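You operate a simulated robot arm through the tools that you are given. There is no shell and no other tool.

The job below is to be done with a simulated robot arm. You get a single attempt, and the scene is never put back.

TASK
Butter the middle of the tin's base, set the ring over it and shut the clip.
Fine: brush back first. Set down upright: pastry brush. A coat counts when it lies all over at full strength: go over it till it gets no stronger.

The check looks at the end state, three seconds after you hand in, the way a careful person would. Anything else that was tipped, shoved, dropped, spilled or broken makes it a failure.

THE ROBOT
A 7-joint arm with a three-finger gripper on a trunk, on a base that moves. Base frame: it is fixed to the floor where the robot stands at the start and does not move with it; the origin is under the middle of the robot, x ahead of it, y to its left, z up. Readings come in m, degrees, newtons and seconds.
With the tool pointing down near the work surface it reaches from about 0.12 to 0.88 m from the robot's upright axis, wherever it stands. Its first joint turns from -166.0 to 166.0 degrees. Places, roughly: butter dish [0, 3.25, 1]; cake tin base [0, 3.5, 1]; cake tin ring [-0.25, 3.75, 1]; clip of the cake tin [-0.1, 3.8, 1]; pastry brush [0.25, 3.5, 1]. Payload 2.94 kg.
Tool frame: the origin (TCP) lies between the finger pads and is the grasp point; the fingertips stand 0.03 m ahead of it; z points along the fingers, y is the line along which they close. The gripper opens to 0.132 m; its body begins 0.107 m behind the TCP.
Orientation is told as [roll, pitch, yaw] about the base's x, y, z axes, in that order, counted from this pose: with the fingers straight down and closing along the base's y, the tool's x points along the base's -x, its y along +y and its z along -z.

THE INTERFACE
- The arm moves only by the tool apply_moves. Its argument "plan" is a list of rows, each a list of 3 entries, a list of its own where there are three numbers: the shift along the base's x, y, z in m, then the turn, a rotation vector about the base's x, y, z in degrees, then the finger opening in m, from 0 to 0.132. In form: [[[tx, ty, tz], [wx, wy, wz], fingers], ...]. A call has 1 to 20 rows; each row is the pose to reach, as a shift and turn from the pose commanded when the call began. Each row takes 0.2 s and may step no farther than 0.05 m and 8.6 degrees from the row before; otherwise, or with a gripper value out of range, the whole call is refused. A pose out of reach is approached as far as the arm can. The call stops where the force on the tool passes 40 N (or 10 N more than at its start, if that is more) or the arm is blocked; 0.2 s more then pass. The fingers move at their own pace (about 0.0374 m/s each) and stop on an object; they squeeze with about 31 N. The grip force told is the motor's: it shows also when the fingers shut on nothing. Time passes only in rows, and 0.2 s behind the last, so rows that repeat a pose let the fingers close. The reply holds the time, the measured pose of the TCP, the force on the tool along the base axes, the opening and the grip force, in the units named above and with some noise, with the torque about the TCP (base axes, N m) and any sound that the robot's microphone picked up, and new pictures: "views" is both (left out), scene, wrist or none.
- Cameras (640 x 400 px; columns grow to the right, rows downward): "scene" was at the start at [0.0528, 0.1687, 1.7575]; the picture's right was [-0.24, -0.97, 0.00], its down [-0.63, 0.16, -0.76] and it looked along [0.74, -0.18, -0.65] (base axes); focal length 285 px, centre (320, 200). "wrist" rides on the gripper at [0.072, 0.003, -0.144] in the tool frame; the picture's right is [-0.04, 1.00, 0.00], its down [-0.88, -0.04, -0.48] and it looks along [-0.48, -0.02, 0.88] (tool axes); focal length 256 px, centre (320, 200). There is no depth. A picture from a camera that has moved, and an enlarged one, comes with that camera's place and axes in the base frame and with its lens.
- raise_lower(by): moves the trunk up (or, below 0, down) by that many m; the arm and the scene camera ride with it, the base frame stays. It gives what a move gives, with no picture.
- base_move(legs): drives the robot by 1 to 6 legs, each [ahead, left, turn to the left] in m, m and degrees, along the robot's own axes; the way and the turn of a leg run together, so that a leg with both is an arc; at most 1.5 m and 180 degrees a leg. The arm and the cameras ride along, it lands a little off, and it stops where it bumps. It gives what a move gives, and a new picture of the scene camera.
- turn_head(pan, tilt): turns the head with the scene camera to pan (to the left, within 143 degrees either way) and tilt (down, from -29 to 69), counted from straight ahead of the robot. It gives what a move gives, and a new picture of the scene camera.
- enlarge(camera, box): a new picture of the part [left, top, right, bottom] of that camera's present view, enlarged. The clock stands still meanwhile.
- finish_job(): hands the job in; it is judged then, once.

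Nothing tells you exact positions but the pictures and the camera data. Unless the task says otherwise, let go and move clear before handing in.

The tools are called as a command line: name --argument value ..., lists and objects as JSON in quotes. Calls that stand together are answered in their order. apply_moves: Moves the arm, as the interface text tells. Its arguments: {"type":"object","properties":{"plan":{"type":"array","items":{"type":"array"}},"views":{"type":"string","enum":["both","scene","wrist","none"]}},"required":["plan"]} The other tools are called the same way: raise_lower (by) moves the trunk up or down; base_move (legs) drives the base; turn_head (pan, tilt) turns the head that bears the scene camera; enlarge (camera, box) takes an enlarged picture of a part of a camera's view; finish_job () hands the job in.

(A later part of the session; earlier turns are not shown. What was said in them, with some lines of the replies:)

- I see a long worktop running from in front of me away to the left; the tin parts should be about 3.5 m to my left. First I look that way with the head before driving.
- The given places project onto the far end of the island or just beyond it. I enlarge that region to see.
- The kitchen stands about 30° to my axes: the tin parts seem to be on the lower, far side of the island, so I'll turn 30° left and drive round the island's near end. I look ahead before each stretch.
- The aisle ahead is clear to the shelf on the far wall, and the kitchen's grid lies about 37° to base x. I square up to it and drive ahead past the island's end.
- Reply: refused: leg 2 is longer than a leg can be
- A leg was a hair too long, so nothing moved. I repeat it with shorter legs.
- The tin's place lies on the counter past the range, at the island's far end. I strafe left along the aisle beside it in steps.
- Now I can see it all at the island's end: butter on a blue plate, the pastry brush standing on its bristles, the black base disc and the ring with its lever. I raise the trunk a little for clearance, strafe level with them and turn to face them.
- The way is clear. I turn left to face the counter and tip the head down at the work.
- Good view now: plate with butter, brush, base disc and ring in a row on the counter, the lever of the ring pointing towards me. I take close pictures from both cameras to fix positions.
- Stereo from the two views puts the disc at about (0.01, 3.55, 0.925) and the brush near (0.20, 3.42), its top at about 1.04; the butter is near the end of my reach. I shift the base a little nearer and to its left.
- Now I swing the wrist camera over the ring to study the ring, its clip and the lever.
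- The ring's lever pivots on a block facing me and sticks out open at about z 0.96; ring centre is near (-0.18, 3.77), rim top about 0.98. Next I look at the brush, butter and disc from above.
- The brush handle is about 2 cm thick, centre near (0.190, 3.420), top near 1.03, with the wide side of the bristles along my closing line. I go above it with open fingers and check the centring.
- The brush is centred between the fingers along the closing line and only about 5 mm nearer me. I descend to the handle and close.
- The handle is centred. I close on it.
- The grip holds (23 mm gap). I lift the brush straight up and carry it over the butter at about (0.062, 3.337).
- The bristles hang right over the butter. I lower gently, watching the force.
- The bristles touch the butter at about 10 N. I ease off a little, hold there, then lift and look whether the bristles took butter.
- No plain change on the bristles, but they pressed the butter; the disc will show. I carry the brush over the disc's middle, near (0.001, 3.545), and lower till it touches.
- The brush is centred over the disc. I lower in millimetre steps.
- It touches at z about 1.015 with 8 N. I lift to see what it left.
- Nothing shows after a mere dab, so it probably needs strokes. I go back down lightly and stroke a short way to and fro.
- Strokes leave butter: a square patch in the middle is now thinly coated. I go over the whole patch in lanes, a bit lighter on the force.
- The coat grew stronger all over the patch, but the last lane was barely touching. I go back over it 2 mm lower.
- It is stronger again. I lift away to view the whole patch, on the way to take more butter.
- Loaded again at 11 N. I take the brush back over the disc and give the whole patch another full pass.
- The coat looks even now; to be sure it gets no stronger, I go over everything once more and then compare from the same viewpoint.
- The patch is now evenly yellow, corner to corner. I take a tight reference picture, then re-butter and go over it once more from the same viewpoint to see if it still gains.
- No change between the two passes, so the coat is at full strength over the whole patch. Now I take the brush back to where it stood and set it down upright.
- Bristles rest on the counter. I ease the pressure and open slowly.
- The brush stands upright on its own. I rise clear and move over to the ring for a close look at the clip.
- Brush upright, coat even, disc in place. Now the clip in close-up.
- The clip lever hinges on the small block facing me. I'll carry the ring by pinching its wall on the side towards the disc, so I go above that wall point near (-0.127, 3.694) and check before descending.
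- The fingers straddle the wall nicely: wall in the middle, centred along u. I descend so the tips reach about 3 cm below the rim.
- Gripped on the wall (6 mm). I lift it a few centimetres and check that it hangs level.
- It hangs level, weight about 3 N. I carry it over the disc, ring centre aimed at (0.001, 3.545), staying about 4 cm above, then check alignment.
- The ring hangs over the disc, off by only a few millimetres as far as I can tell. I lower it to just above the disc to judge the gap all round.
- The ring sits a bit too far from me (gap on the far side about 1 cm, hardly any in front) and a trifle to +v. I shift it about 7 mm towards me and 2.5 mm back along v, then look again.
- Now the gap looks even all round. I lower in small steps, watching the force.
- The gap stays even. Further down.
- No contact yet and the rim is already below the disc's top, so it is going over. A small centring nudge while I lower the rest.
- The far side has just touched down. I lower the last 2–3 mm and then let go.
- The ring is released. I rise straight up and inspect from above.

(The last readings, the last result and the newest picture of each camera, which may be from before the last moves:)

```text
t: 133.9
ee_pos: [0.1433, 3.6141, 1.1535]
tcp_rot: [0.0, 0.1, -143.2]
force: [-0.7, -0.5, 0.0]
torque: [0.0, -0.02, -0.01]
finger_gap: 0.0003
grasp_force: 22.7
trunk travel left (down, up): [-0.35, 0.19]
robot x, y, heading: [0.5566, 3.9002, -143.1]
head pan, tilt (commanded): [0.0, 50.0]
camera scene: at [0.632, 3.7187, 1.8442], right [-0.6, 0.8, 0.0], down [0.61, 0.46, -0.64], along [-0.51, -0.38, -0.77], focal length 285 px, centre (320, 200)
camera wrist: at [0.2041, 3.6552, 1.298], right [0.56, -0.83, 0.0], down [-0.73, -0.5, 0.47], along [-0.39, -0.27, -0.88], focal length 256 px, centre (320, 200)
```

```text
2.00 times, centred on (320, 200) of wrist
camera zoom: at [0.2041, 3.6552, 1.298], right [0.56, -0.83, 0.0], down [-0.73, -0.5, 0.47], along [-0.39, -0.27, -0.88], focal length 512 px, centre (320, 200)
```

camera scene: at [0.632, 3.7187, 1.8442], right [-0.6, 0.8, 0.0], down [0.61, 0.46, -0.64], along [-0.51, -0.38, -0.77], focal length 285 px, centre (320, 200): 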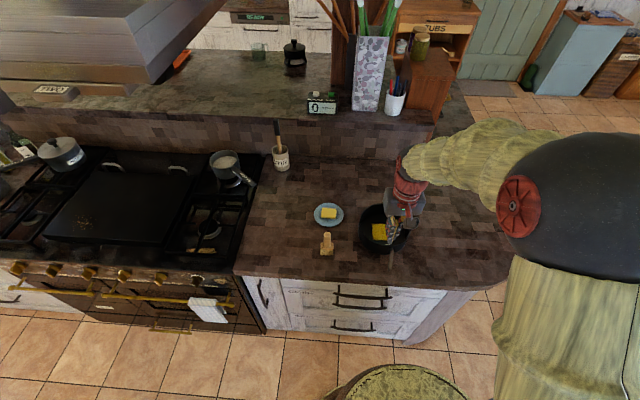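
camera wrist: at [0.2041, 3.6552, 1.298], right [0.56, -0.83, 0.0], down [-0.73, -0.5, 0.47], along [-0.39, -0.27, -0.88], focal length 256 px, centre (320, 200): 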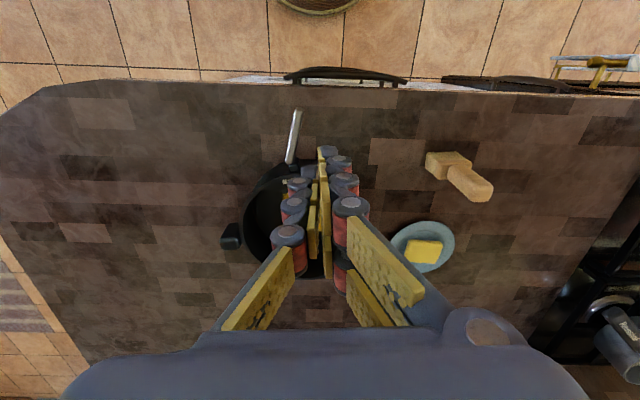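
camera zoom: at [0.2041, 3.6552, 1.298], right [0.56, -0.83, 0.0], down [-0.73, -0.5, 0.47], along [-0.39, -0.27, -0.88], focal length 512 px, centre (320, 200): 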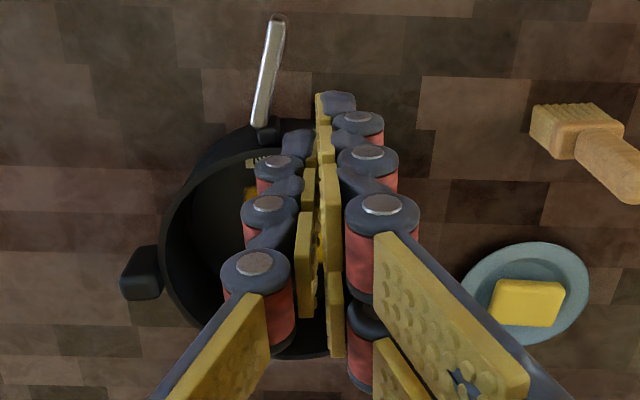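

The ring lies flat round the disc. Now the lever: I open the fingers and bring the wrist camera close above it to see how the hinge sits.

apply_moves --plan '[[[0.014, 0.033, 0], [0, 0, 0], 0.03], [[0.028, 0.066, 0], [0, 0, 0], 0.06], [[0.028, 0.066, -0.03], [0, 0, 0], 0.1], [[0.028, 0.066, -0.05], [0, 0, 0], 0.1], [[0.028, 0.066, -0.05], [0, 0, 0], 0.1], [[0.028, 0.066, -0.05], [0, 0, 0], 0.1], [[0.028, 0.066, -0.05], [0, 0, 0], 0.1]]' --views "both"

enlarge --camera "wrist" --box '[260, 120, 400, 240]'

enlarge --camera "scene" --box '[350, 205, 420, 270]'

```text
t: 135.5
ee_pos: [0.1702, 3.6801, 1.1048]
tcp_rot: [0.0, 0.1, -143.3]
force: [0.6, 0.4, 0.4]
torque: [0.01, -0.01, 0.02]
finger_gap: 0.1002
grasp_force: 0.0
trunk travel left (down, up): [-0.35, 0.19]
robot x, y, heading: [0.5536, 3.899, -143.2]
head pan, tilt (commanded): [0.0, 50.0]
camera scene: at [0.6325, 3.7193, 1.8443], right [-0.6, 0.8, 0.0], down [0.61, 0.46, -0.64], along [-0.51, -0.38, -0.77], focal length 285 px, centre (320, 200)
camera wrist: at [0.2322, 3.7219, 1.2493], right [0.56, -0.83, 0.0], down [-0.73, -0.5, 0.48], along [-0.39, -0.27, -0.88], focal length 256 px, centre (320, 200)
```

scene: 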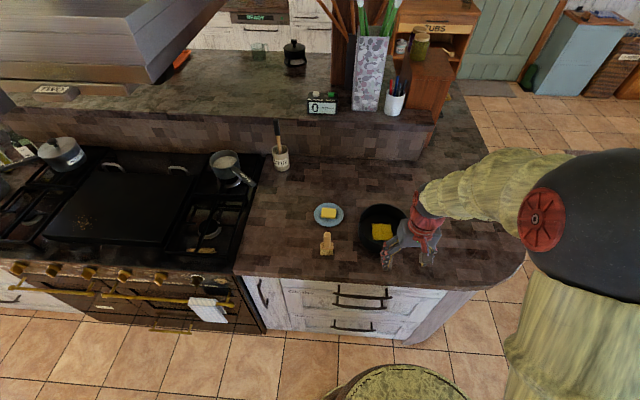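
wrist: 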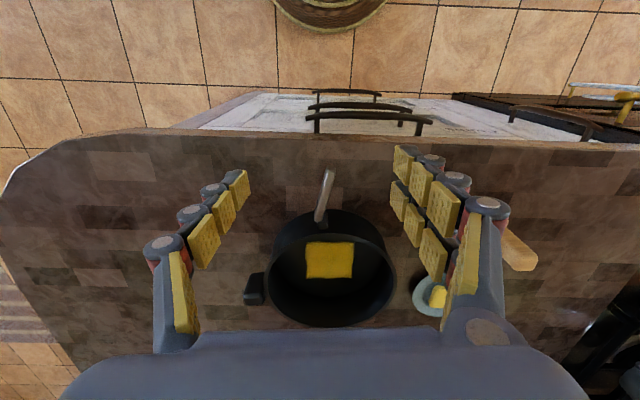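

```text
3.33 times, centred on (330, 180) of wrist
camera zoom: at [0.2322, 3.7219, 1.2493], right [0.56, -0.83, 0.0], down [-0.73, -0.5, 0.48], along [-0.39, -0.27, -0.88], focal length 853 px, centre (287, 267)
```

zoom: 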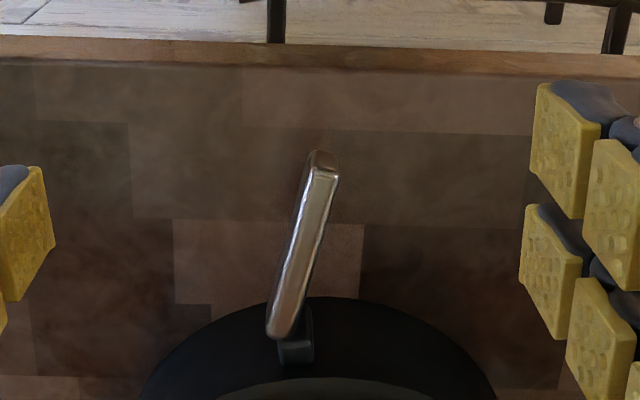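

```text
6.15 times, centred on (385, 238) of scene
camera zoom: at [0.6325, 3.7193, 1.8443], right [-0.6, 0.8, 0.0], down [0.61, 0.46, -0.64], along [-0.51, -0.38, -0.77], focal length 1756 px, centre (-80, -31)
```

zoom: 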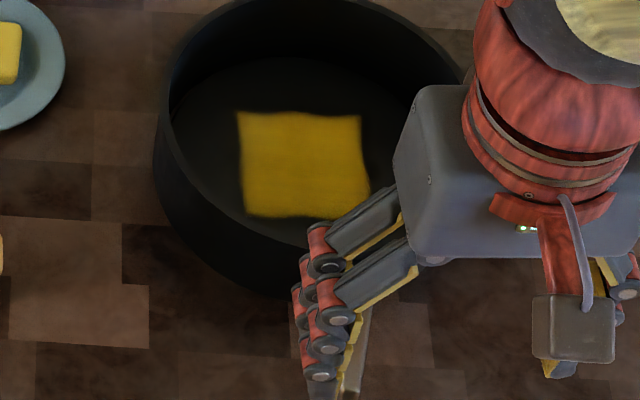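

The lever's hinge end sits at the block and it leans slightly to the −v side; if it rests at its open stop it can only swing one way. I close the fingers and lower them beside the lever on its +v side for a gentle test push.

apply_moves --plan '[[[0, 0, 0], [0, 0, 0], 0.06], [[-0.022, -0.005, 0], [0, 0, 0], 0.03], [[-0.044, -0.01, 0], [0, 0, 0], 0.0], [[-0.066, -0.0143, 0], [0, 0, 0], 0.0], [[-0.066, -0.0143, -0.03], [0, 0, 0], 0.0], [[-0.066, -0.0143, -0.06], [0, 0, 0], 0.0], [[-0.066, -0.0143, -0.06], [0, 0, 0], 0.0]]' --views "both"

enlarge --camera "scene" --box '[345, 190, 435, 270]'

enlarge --camera "wrist" --box '[240, 60, 440, 260]'

```text
t: 137.1
ee_pos: [0.1021, 3.6652, 1.0465]
tcp_rot: [0.0, 0.1, -143.2]
force: [0.3, -0.4, 0.1]
torque: [0.0, 0.0, -0.01]
finger_gap: 0.0
grasp_force: 8.7
trunk travel left (down, up): [-0.35, 0.19]
robot x, y, heading: [0.5573, 3.8978, -143.1]
head pan, tilt (commanded): [0.0, 50.0]
camera scene: at [0.6324, 3.7193, 1.8443], right [-0.6, 0.8, 0.0], down [0.61, 0.46, -0.64], along [-0.51, -0.38, -0.77], focal length 285 px, centre (320, 200)
camera wrist: at [0.1641, 3.7078, 1.19], right [0.56, -0.83, 0.0], down [-0.73, -0.5, 0.48], along [-0.39, -0.27, -0.88], focal length 256 px, centre (320, 200)
```

scene: 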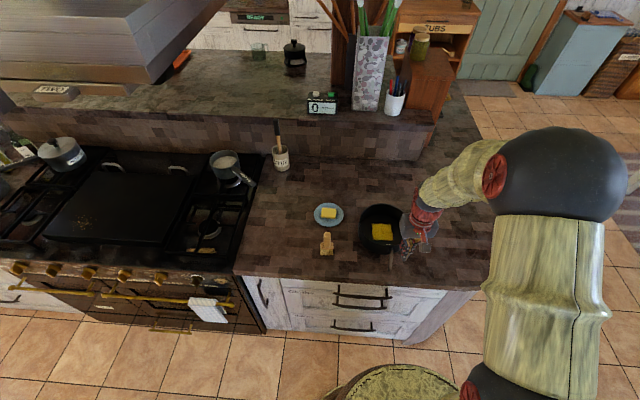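
wrist: 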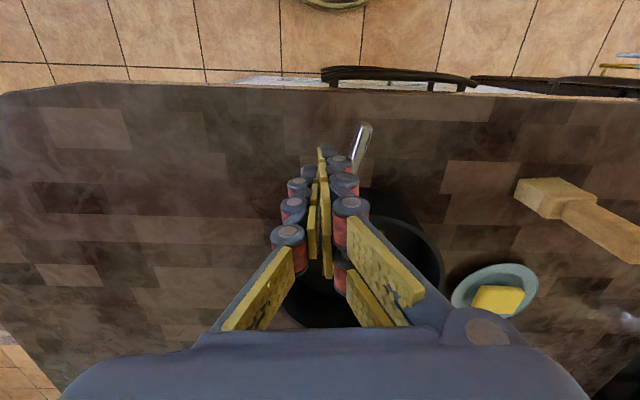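

```text
5.00 times, centred on (390, 230) of scene
camera zoom: at [0.6324, 3.7193, 1.8443], right [-0.6, 0.8, 0.0], down [0.61, 0.46, -0.64], along [-0.51, -0.38, -0.77], focal length 1427 px, centre (-30, 50)
```

zoom: 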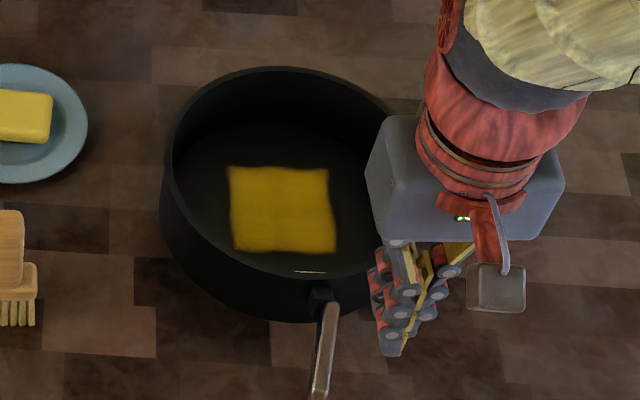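

```text
2.00 times, centred on (340, 160) of wrist
camera zoom: at [0.1641, 3.7078, 1.19], right [0.56, -0.83, 0.0], down [-0.73, -0.5, 0.48], along [-0.39, -0.27, -0.88], focal length 512 px, centre (280, 280)
```

zoom: 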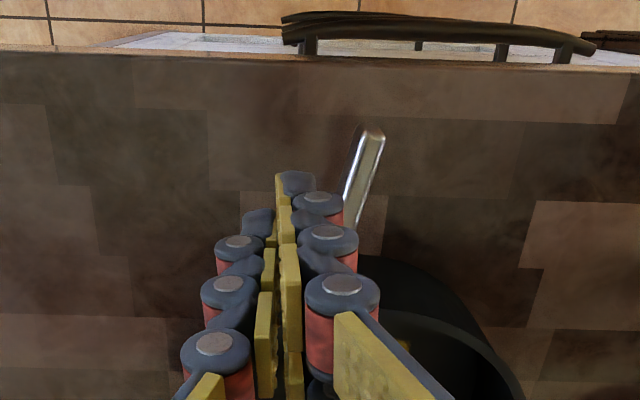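

The closed fingers are beside the lever on the right. I lower them to lever height.

apply_moves --plan '[[[0, 0, -0.03], [0, 0, 0], 0.0], [[0, 0, -0.06], [0, 0, 0], 0.0], [[0, 0, -0.076], [0, 0, 0], 0.0], [[0.003, -0.004, -0.076], [0, 0, 0], 0.0], [[0.006, -0.008, -0.076], [0, 0, 0], 0.0]]' --views "none"

enlarge --camera "scene" --box '[345, 200, 435, 280]'

```text
t: 138.3
ee_pos: [0.1076, 3.6586, 0.9705]
tcp_rot: [0.0, 0.0, -143.1]
force: [0.1, -0.7, -0.2]
torque: [0.01, 0.01, -0.01]
finger_gap: 0.0
grasp_force: 28.6
trunk travel left (down, up): [-0.35, 0.19]
robot x, y, heading: [0.5589, 3.9051, -143.1]
head pan, tilt (commanded): [0.0, 50.0]
```

```text
5.00 times, centred on (390, 240) of scene
camera zoom: at [0.6323, 3.7191, 1.8443], right [-0.6, 0.8, 0.0], down [0.61, 0.46, -0.64], along [-0.51, -0.38, -0.77], focal length 1427 px, centre (-30, 0)
```

zoom: 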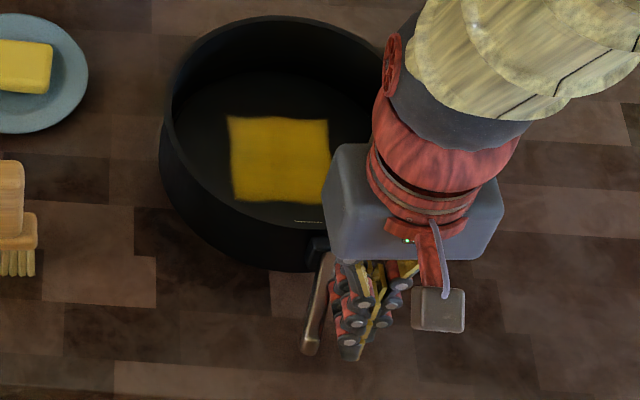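

Almost touching. Now a gentle push of a few millimetres in −v.

apply_moves --plan '[[[0.0018, -0.0024, 0], [0, 0, 0], 0.0], [[0.0036, -0.0048, 0], [0, 0, 0], 0.0], [[0.0054, -0.0072, 0], [0, 0, 0], 0.0]]' --views "none"

enlarge --camera "scene" --box '[345, 200, 435, 280]'

```text
t: 139.1
ee_pos: [0.1154, 3.652, 0.9702]
tcp_rot: [0.0, -0.1, -143.2]
force: [0.6, -0.3, -0.2]
torque: [0.0, 0.0, -0.02]
finger_gap: 0.0
grasp_force: 29.0
trunk travel left (down, up): [-0.35, 0.19]
robot x, y, heading: [0.5587, 3.8994, -143.1]
head pan, tilt (commanded): [0.0, 50.0]
```

```text
5.00 times, centred on (390, 240) of scene
camera zoom: at [0.6323, 3.7192, 1.8443], right [-0.6, 0.8, 0.0], down [0.61, 0.46, -0.64], along [-0.51, -0.38, -0.77], focal length 1427 px, centre (-30, 0)
```

zoom: 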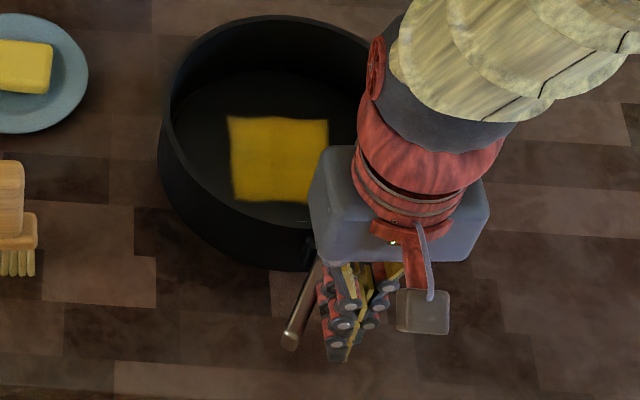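

The lever tip swings with hardly any force while the ring stays put, so this looks like the closing direction. I keep pushing in small steps.

apply_moves --plan '[[[0.0018, -0.0024, 0], [0, 0, 0], 0.0], [[0.0036, -0.0048, 0], [0, 0, 0], 0.0], [[0.0054, -0.0072, 0], [0, 0, 0], 0.0], [[0.0072, -0.0096, 0], [0, 0, 0], 0.0]]' --views "none"

enlarge --camera "scene" --box '[335, 190, 425, 280]'

enlarge --camera "wrist" --box '[240, 60, 500, 260]'

```text
t: 140.1
ee_pos: [0.1228, 3.6408, 0.9706]
tcp_rot: [0.1, 0.0, -143.2]
force: [0.1, 0.8, 0.4]
torque: [-0.04, 0.01, -0.02]
finger_gap: 0.0
grasp_force: 28.5
trunk travel left (down, up): [-0.35, 0.19]
robot x, y, heading: [0.562, 3.899, -143.3]
head pan, tilt (commanded): [0.0, 50.0]
```

```text
4.44 times, centred on (380, 235) of scene
camera zoom: at [0.6323, 3.7192, 1.8443], right [-0.6, 0.8, 0.0], down [0.61, 0.46, -0.64], along [-0.51, -0.38, -0.77], focal length 1268 px, centre (53, 44)
```

zoom: 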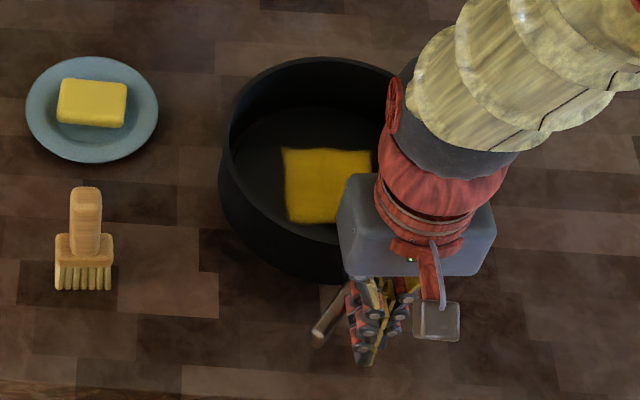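

```text
2.00 times, centred on (370, 160) of wrist
camera zoom: at [0.1842, 3.6831, 1.1144], right [0.56, -0.83, 0.0], down [-0.73, -0.5, 0.48], along [-0.39, -0.27, -0.88], focal length 512 px, centre (220, 280)
```

zoom: 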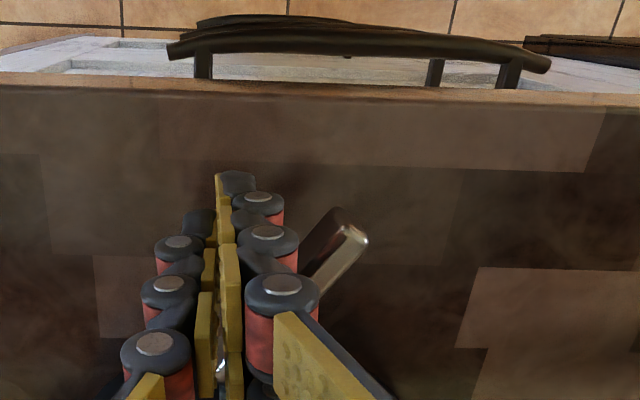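

apply_moves --plan '[[[0.0024, -0.0032, 0], [0, 0, 0], 0.0], [[0.0048, -0.0064, 0], [0, 0, 0], 0.0], [[0.0072, -0.0096, 0], [0, 0, 0], 0.0], [[0.0096, -0.0128, 0], [0, 0, 0], 0.0]]' --views "none"

enlarge --camera "scene" --box '[335, 190, 425, 280]'

enlarge --camera "wrist" --box '[240, 60, 500, 260]'

```text
t: 141.1
ee_pos: [0.1325, 3.6288, 0.9691]
tcp_rot: [0.0, 0.1, -143.2]
force: [-0.5, 0.7, 0.0]
torque: [0.01, 0.02, 0.01]
finger_gap: 0.0001
grasp_force: 28.8
trunk travel left (down, up): [-0.35, 0.19]
robot x, y, heading: [0.5585, 3.8994, -143.2]
head pan, tilt (commanded): [0.0, 50.0]
```

```text
4.44 times, centred on (380, 235) of scene
camera zoom: at [0.6323, 3.7191, 1.8443], right [-0.6, 0.8, 0.0], down [0.61, 0.46, -0.64], along [-0.51, -0.38, -0.77], focal length 1268 px, centre (53, 44)
```

zoom: 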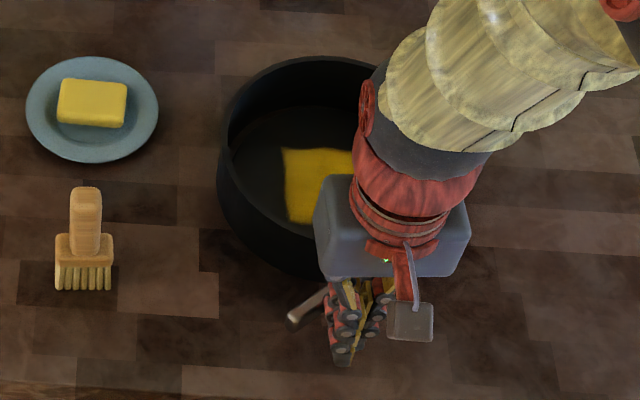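

```text
2.00 times, centred on (370, 160) of wrist
camera zoom: at [0.1938, 3.6701, 1.1131], right [0.56, -0.83, 0.0], down [-0.73, -0.5, 0.48], along [-0.39, -0.27, -0.88], focal length 512 px, centre (220, 280)
```

zoom: 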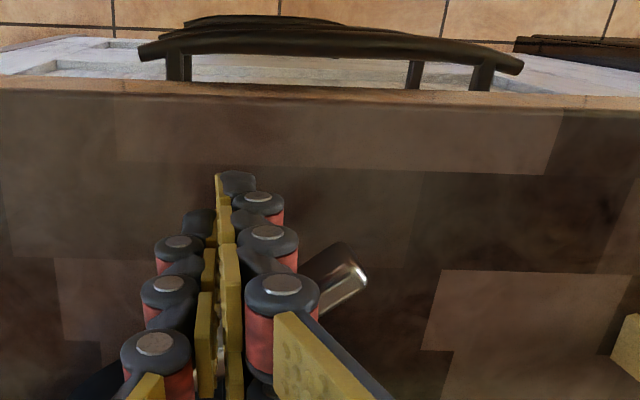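

It keeps swinging freely. A bit further.

apply_moves --plan '[[[0.0024, -0.0032, 0], [0, 0, 0], 0.0], [[0.0048, -0.0064, 0], [0, 0, 0], 0.0], [[0.0072, -0.0096, 0], [0, 0, 0], 0.0]]' --views "none"

enlarge --camera "scene" --box '[335, 190, 425, 280]'

enlarge --camera "wrist" --box '[240, 60, 500, 260]'

```text
t: 141.9
ee_pos: [0.1397, 3.6193, 0.9702]
tcp_rot: [0.1, 0.0, -143.2]
force: [-0.5, -0.2, 0.3]
torque: [0.02, 0.03, 0.03]
finger_gap: 0.0001
grasp_force: 28.8
trunk travel left (down, up): [-0.35, 0.19]
robot x, y, heading: [0.5585, 3.8988, -143.2]
head pan, tilt (commanded): [0.0, 50.0]
```

```text
4.44 times, centred on (380, 235) of scene
camera zoom: at [0.6323, 3.7191, 1.8443], right [-0.6, 0.8, 0.0], down [0.61, 0.46, -0.64], along [-0.51, -0.38, -0.77], focal length 1268 px, centre (53, 44)
```

zoom: 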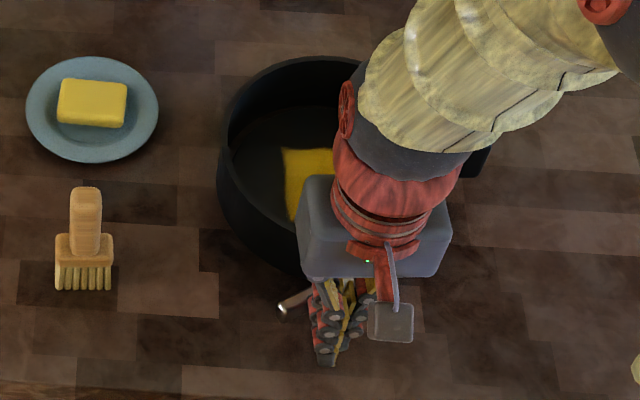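

```text
2.00 times, centred on (370, 160) of wrist
camera zoom: at [0.2014, 3.6605, 1.1131], right [0.56, -0.83, 0.0], down [-0.73, -0.5, 0.48], along [-0.39, -0.27, -0.88], focal length 512 px, centre (220, 280)
```

zoom: 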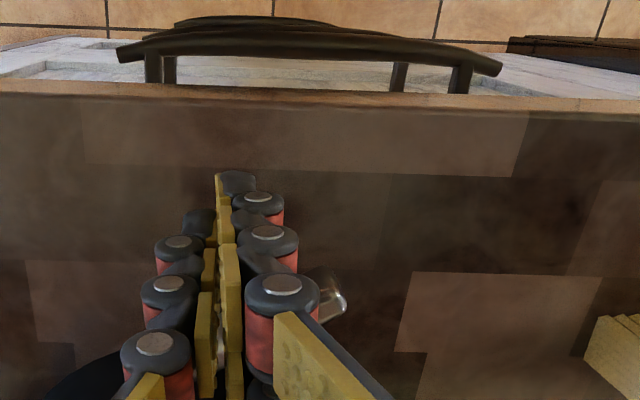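

The fingers are near the lever's tip, so I now press it inward (towards the ring, −u) in small steps.

apply_moves --plan '[[[-0.0024, -0.0018, 0], [0, 0, 0], 0.0], [[-0.0048, -0.0036, 0], [0, 0, 0], 0.0], [[-0.0072, -0.0054, 0], [0, 0, 0], 0.0]]' --views "none"

enlarge --camera "scene" --box '[335, 190, 425, 280]'

enlarge --camera "wrist" --box '[240, 60, 500, 260]'

```text
t: 142.7
ee_pos: [0.133, 3.6155, 0.9691]
tcp_rot: [0.0, 0.1, -143.1]
force: [-0.1, -0.6, -1.2]
torque: [-0.02, 0.0, -0.04]
finger_gap: 0.0
grasp_force: 28.2
trunk travel left (down, up): [-0.35, 0.19]
robot x, y, heading: [0.5595, 3.9004, -143.2]
head pan, tilt (commanded): [0.0, 50.0]
```

```text
4.44 times, centred on (380, 235) of scene
camera zoom: at [0.6323, 3.7191, 1.8443], right [-0.6, 0.8, 0.0], down [0.61, 0.46, -0.64], along [-0.51, -0.38, -0.77], focal length 1268 px, centre (53, 44)
```

zoom: 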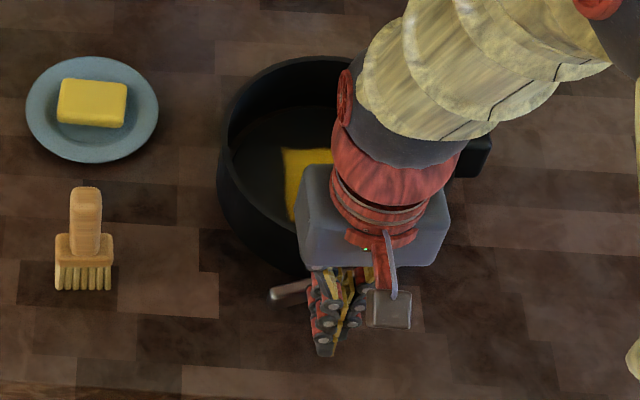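

```text
2.00 times, centred on (370, 160) of wrist
camera zoom: at [0.1945, 3.6556, 1.1136], right [0.56, -0.83, 0.0], down [-0.73, -0.5, 0.47], along [-0.39, -0.27, -0.88], focal length 512 px, centre (220, 280)
```

zoom: 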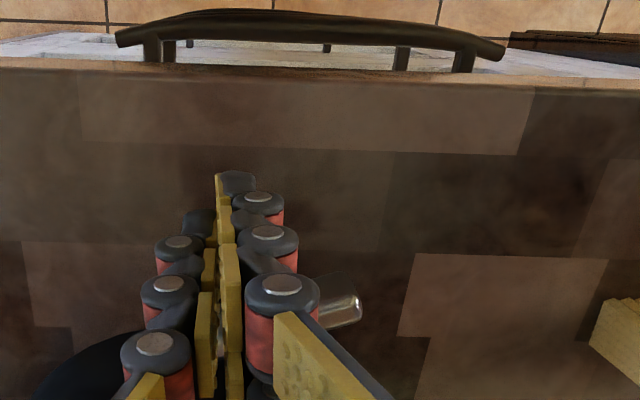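

apply_moves --plan '[[[-0.0024, -0.0018, 0], [0, 0, 0], 0.0], [[-0.0048, -0.0036, 0], [0, 0, 0], 0.0], [[-0.0072, -0.0054, 0], [0, 0, 0], 0.0]]' --views "none"

enlarge --camera "scene" --box '[335, 190, 425, 280]'

enlarge --camera "wrist" --box '[240, 60, 500, 260]'

```text
t: 143.5
ee_pos: [0.1251, 3.6081, 0.9704]
tcp_rot: [0.0, 0.0, -143.2]
force: [-0.4, 0.1, -0.5]
torque: [0.03, 0.0, -0.03]
finger_gap: 0.0
grasp_force: 28.7
trunk travel left (down, up): [-0.35, 0.19]
robot x, y, heading: [0.5556, 3.8977, -143.2]
head pan, tilt (commanded): [0.0, 50.0]
```

```text
4.44 times, centred on (380, 235) of scene
camera zoom: at [0.6322, 3.7192, 1.8443], right [-0.6, 0.8, 0.0], down [0.61, 0.46, -0.64], along [-0.51, -0.38, -0.77], focal length 1268 px, centre (53, 44)
```

zoom: 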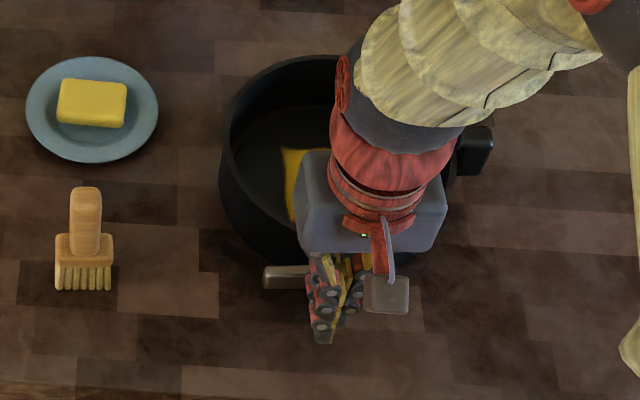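

```text
2.00 times, centred on (370, 160) of wrist
camera zoom: at [0.1863, 3.6495, 1.1143], right [0.56, -0.83, 0.0], down [-0.73, -0.5, 0.48], along [-0.39, -0.27, -0.88], focal length 512 px, centre (220, 280)
```

zoom: 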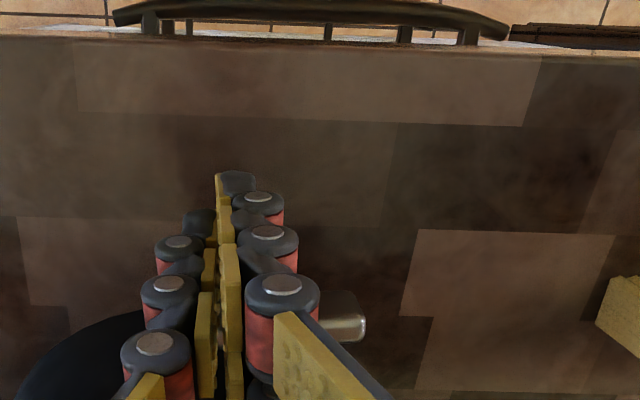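

The lever is nearly tangent now. I press in 1–2 mm steps until I feel the stop.

apply_moves --plan '[[[-0.0016, -0.0012, 0], [0, 0, 0], 0.0], [[-0.0032, -0.0024, 0], [0, 0, 0], 0.0]]' --views "none"

apply_moves --plan '[[[-0.0016, -0.0012, 0], [0, 0, 0], 0.0], [[-0.0016, -0.0012, 0], [0, 0, 0], 0.0]]' --views "none"

enlarge --camera "scene" --box '[335, 190, 425, 280]'

enlarge --camera "wrist" --box '[240, 60, 500, 260]'

```text
t: 144.1
ee_pos: [0.1218, 3.6058, 0.9682]
tcp_rot: [0.0, 0.1, -143.2]
force: [2.6, 0.8, -1.9]
torque: [-0.02, -0.07, -0.04]
finger_gap: 0.0001
grasp_force: 28.2
trunk travel left (down, up): [-0.35, 0.19]
robot x, y, heading: [0.5564, 3.9023, -143.1]
head pan, tilt (commanded): [0.0, 50.0]
```

```text
t: 144.7
ee_pos: [0.1209, 3.6058, 0.9697]
tcp_rot: [0.0, 0.0, -143.2]
force: [2.3, 1.3, -0.2]
torque: [0.04, 0.0, 0.03]
finger_gap: 0.0
grasp_force: 28.5
trunk travel left (down, up): [-0.35, 0.19]
robot x, y, heading: [0.556, 3.9034, -143.2]
head pan, tilt (commanded): [0.0, 50.0]
```

```text
4.44 times, centred on (380, 235) of scene
camera zoom: at [0.6326, 3.7193, 1.8443], right [-0.6, 0.8, 0.0], down [0.61, 0.46, -0.64], along [-0.51, -0.38, -0.77], focal length 1268 px, centre (53, 44)
```

zoom: 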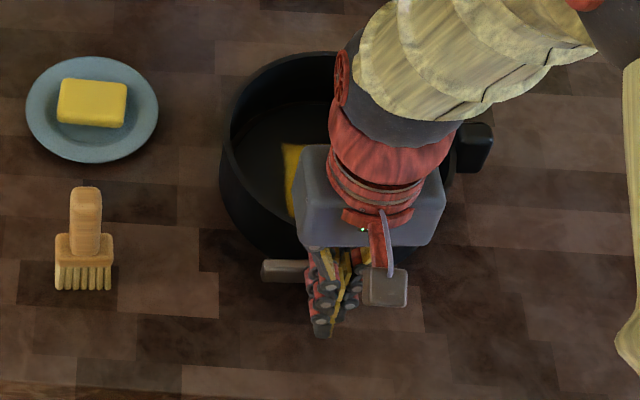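

```text
2.00 times, centred on (370, 160) of wrist
camera zoom: at [0.1821, 3.6467, 1.1136], right [0.56, -0.83, 0.0], down [-0.73, -0.5, 0.48], along [-0.39, -0.27, -0.88], focal length 512 px, centre (220, 280)
```

zoom: 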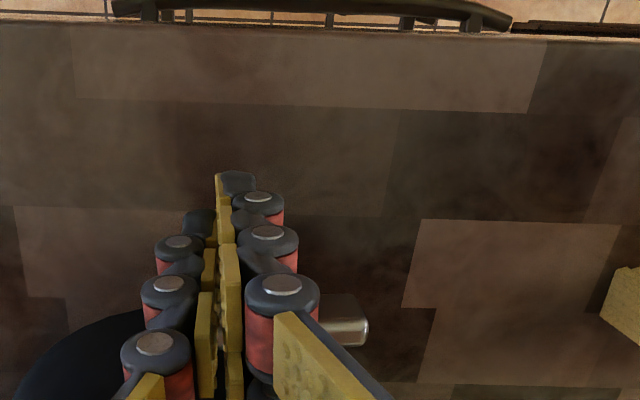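

About 2.6 N of resistance now and the lever lies across. I back off and lift away to see whether it is truly shut.

apply_moves --plan '[[[0.016, 0.012, 0], [0, 0, 0], 0.0], [[0.032, 0.024, 0.01], [0, 0, 0], 0.0], [[0.04, 0.03, 0.05], [0, 0, 0], 0.0], [[0.04, 0.03, 0.1], [0, 0, 0], 0.0], [[0.04, 0.03, 0.14], [0, 0, 0], 0.0], [[0.02, 0.06, 0.15], [0, 0, 0], 0.03], [[0.0, 0.1, 0.15], [0, 0, 0], 0.06], [[-0.02, 0.14, 0.15], [0, 0, 0], 0.09], [[-0.03, 0.18, 0.15], [0, 0, 0], 0.1], [[-0.03, 0.18, 0.15], [0, 0, 0], 0.1]]' --views "both"

enlarge --camera "scene" --box '[345, 190, 425, 260]'

enlarge --camera "wrist" --box '[320, 120, 520, 300]'

```text
t: 146.9
ee_pos: [0.0909, 3.7844, 1.1209]
tcp_rot: [0.0, 0.0, -143.1]
force: [0.0, -0.1, 0.2]
torque: [-0.01, -0.01, 0.02]
finger_gap: 0.075
grasp_force: 0.0
trunk travel left (down, up): [-0.35, 0.19]
robot x, y, heading: [0.554, 3.9003, -143.1]
head pan, tilt (commanded): [0.0, 50.0]
camera scene: at [0.6325, 3.7191, 1.8443], right [-0.6, 0.8, 0.0], down [0.61, 0.46, -0.64], along [-0.51, -0.38, -0.77], focal length 285 px, centre (320, 200)
camera wrist: at [0.1517, 3.825, 1.2652], right [0.56, -0.83, 0.0], down [-0.73, -0.5, 0.48], along [-0.39, -0.27, -0.88], focal length 256 px, centre (320, 200)
```

scene: 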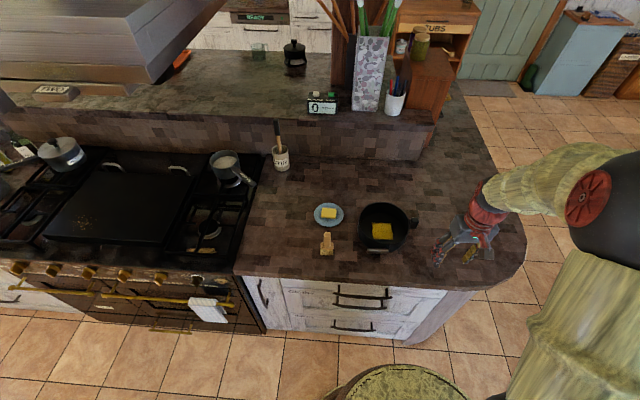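
wrist: 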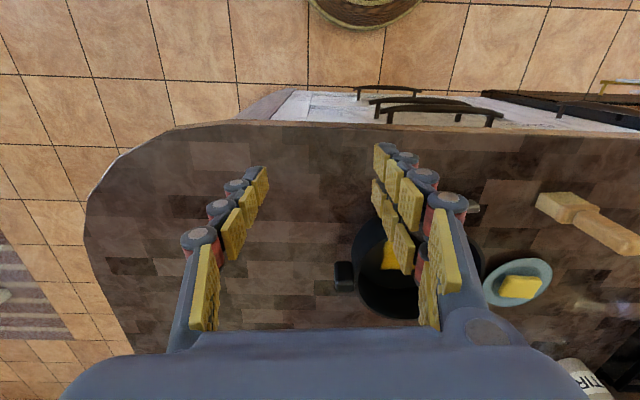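

```text
5.71 times, centred on (385, 225) of scene
camera zoom: at [0.6325, 3.7191, 1.8443], right [-0.6, 0.8, 0.0], down [0.61, 0.46, -0.64], along [-0.51, -0.38, -0.77], focal length 1631 px, centre (-51, 57)
```

zoom: 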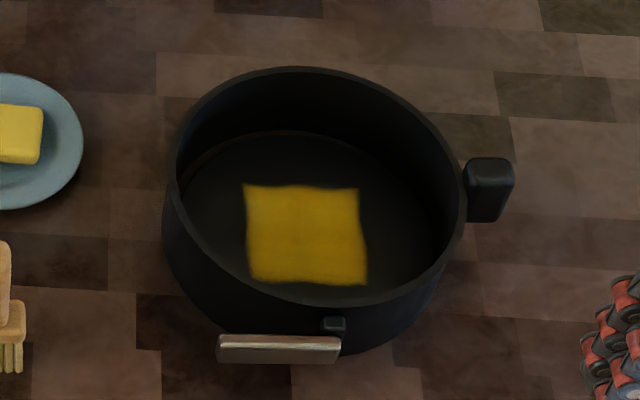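

```text
2.22 times, centred on (420, 210) of wrist
camera zoom: at [0.1517, 3.825, 1.2652], right [0.56, -0.83, 0.0], down [-0.73, -0.5, 0.48], along [-0.39, -0.27, -0.88], focal length 569 px, centre (98, 178)
```

zoom: 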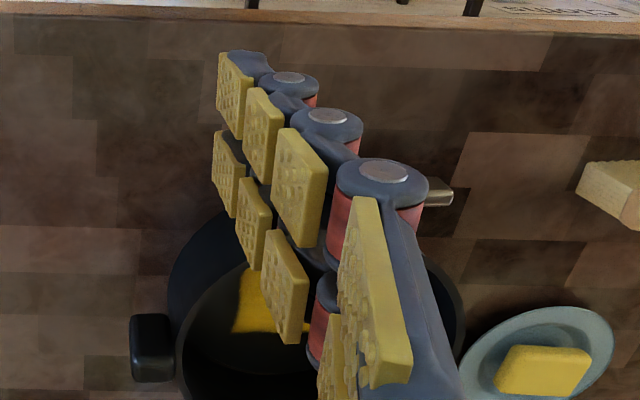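

The lever now lies across the front of the ring on the −v side, the ring sits round the disc and nothing else has moved. I look closely from above whether it is fully shut.

apply_moves --plan '[[[0.0267, -0.0347, 0], [0, 0, 0], 0.12], [[0.0533, -0.0693, 0], [0, 0, 0], 0.13], [[0.08, -0.104, 0], [0, 0, 0], 0.13], [[0.085, -0.118, -0.016], [0, 0, 0], 0.13], [[0.085, -0.118, -0.016], [0, 0, 0], 0.13]]' --views "wrist"

enlarge --camera "wrist" --box '[240, 130, 400, 250]'

enlarge --camera "wrist" --box '[200, 180, 420, 340]'

```text
t: 148.1
ee_pos: [0.1756, 3.6647, 1.1059]
tcp_rot: [0.1, -0.1, -143.3]
force: [0.1, 0.7, -0.6]
torque: [0.01, 0.01, 0.07]
finger_gap: 0.1302
grasp_force: 0.1
trunk travel left (down, up): [-0.35, 0.19]
robot x, y, heading: [0.5601, 3.9018, -143.4]
head pan, tilt (commanded): [0.0, 50.0]
camera wrist: at [0.237, 3.7057, 1.2494], right [0.56, -0.83, 0.0], down [-0.73, -0.5, 0.48], along [-0.39, -0.27, -0.88], focal length 256 px, centre (320, 200)
```

wrist: 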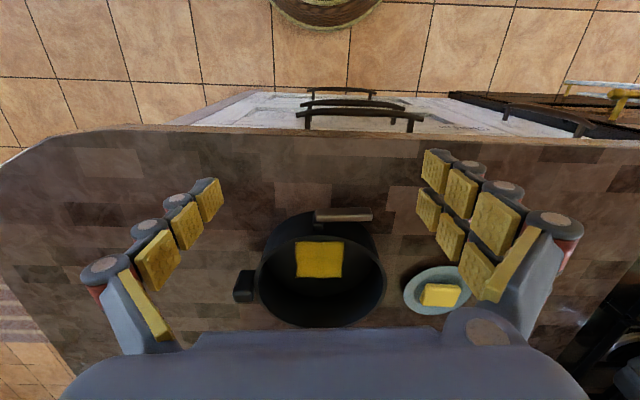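

```text
3.33 times, centred on (320, 190) of wrist
camera zoom: at [0.237, 3.7057, 1.2494], right [0.56, -0.83, 0.0], down [-0.73, -0.5, 0.48], along [-0.39, -0.27, -0.88], focal length 853 px, centre (320, 233)
```

zoom: 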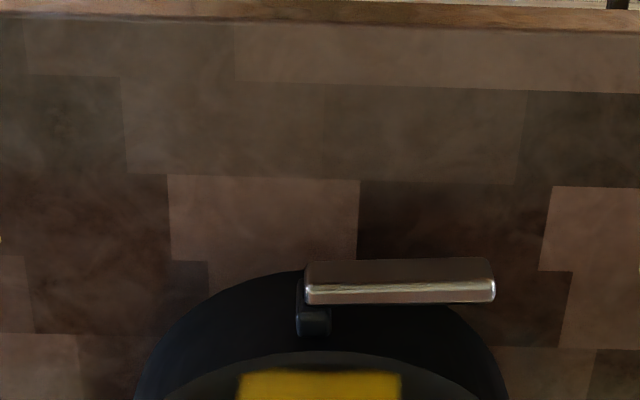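

```text
2.50 times, centred on (310, 260) of wrist
camera zoom: at [0.237, 3.7057, 1.2494], right [0.56, -0.83, 0.0], down [-0.73, -0.5, 0.48], along [-0.39, -0.27, -0.88], focal length 640 px, centre (345, 50)
```

zoom: 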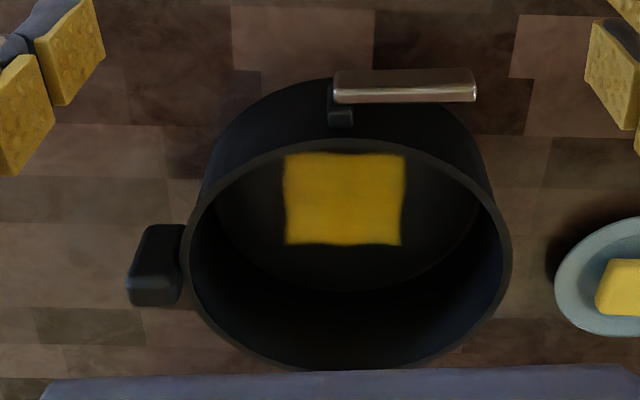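

The lever lies flush along the block's outer face, tangent to the ring (about 70° from where it started), and it met a firm stop, so the clip is shut. I withdraw the arm upward and towards me for a last check of everything.

apply_moves --plan '[[[0, 0, 0.04], [0, 0, 0], 0.13], [[0, 0, 0.08], [0, 0, 0], 0.13], [[0, 0, 0.12], [0, 0, 0], 0.13], [[0, 0.04, 0.14], [0, 0, 0], 0.13], [[0, 0.08, 0.15], [0, 0, 0], 0.13], [[0, 0.12, 0.15], [0, 0, 0], 0.13], [[0, 0.16, 0.15], [0, 0, 0], 0.13], [[0, 0.2, 0.15], [0, 0, 0], 0.13]]' --views "both"

enlarge --camera "scene" --box '[300, 185, 430, 270]'

enlarge --camera "scene" --box '[350, 225, 410, 265]'

```text
t: 149.9
ee_pos: [0.1763, 3.87, 1.2532]
tcp_rot: [0.0, 0.0, -143.2]
force: [-0.2, -0.5, -1.2]
torque: [0.01, 0.01, 0.03]
finger_gap: 0.13
grasp_force: 0.1
trunk travel left (down, up): [-0.35, 0.19]
robot x, y, heading: [0.5552, 3.9023, -143.3]
head pan, tilt (commanded): [0.0, 50.0]
camera scene: at [0.6325, 3.7199, 1.8443], right [-0.6, 0.8, 0.0], down [0.61, 0.46, -0.64], along [-0.51, -0.39, -0.77], focal length 285 px, centre (320, 200)
camera wrist: at [0.2376, 3.911, 1.3968], right [0.56, -0.83, 0.0], down [-0.73, -0.5, 0.48], along [-0.39, -0.27, -0.88], focal length 256 px, centre (320, 200)
```

scene: 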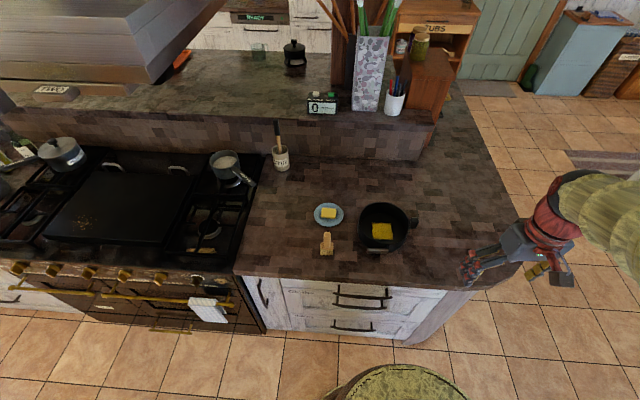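
wrist: 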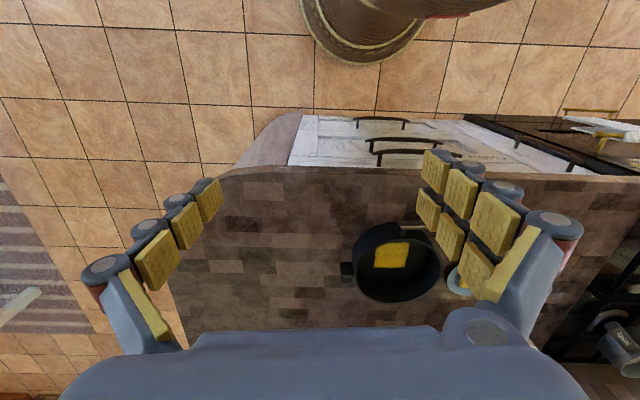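

```text
4.71 times, centred on (365, 228) of scene
camera zoom: at [0.6325, 3.7199, 1.8443], right [-0.6, 0.8, 0.0], down [0.61, 0.46, -0.64], along [-0.51, -0.39, -0.77], focal length 1343 px, centre (108, 71)
```

zoom: 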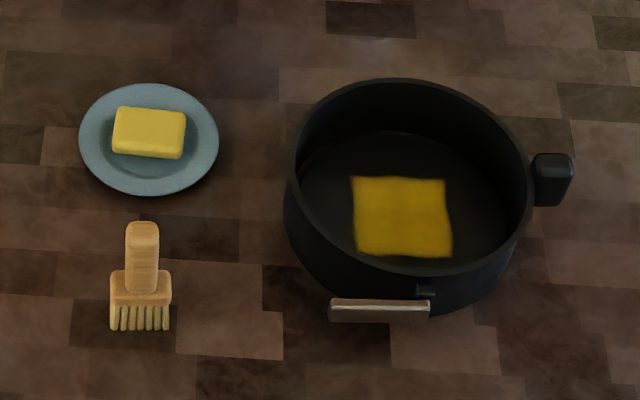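

```text
10.00 times, centred on (380, 245) of scene
camera zoom: at [0.6325, 3.7199, 1.8443], right [-0.6, 0.8, 0.0], down [0.61, 0.46, -0.64], along [-0.51, -0.39, -0.77], focal length 2854 px, centre (-280, -250)
```

zoom: 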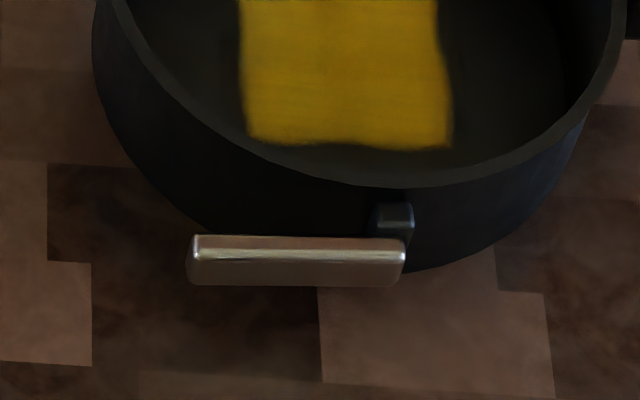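

Everything is in its place: the patch is fully buttered, the ring sits flat round the base with the clip shut, the brush stands upright where it was, and plate and butter haven't moved. The arm is empty and clear, so I hand in.

finish_job

```text
The job is handed in.
```

The tin's base is buttered in the middle, the ring is set over it, and the clip is shut. The job is handed in; I haven't seen the check's result.

- **Butter:** The coat covers the whole square patch in the middle of the base. I re-dipped and went over it again, and the last pass made no visible difference, so I took it as full strength.
- **Brush:** It went back before the ring and stands upright on its bristles where it was.
- **Ring:** It sits flat on the counter around the base, with no sign of catching on the edge.
- **Clip:** The lever swung about 70° freely, then met a stop at about 2.6 N. It now lies flush along the ring. I judged it shut from that stop and the pictures, since there was no click or other signal to confirm it.

In the last pictures the butter and its plate were where they had been. The gripper was empty and clear when I handed in.
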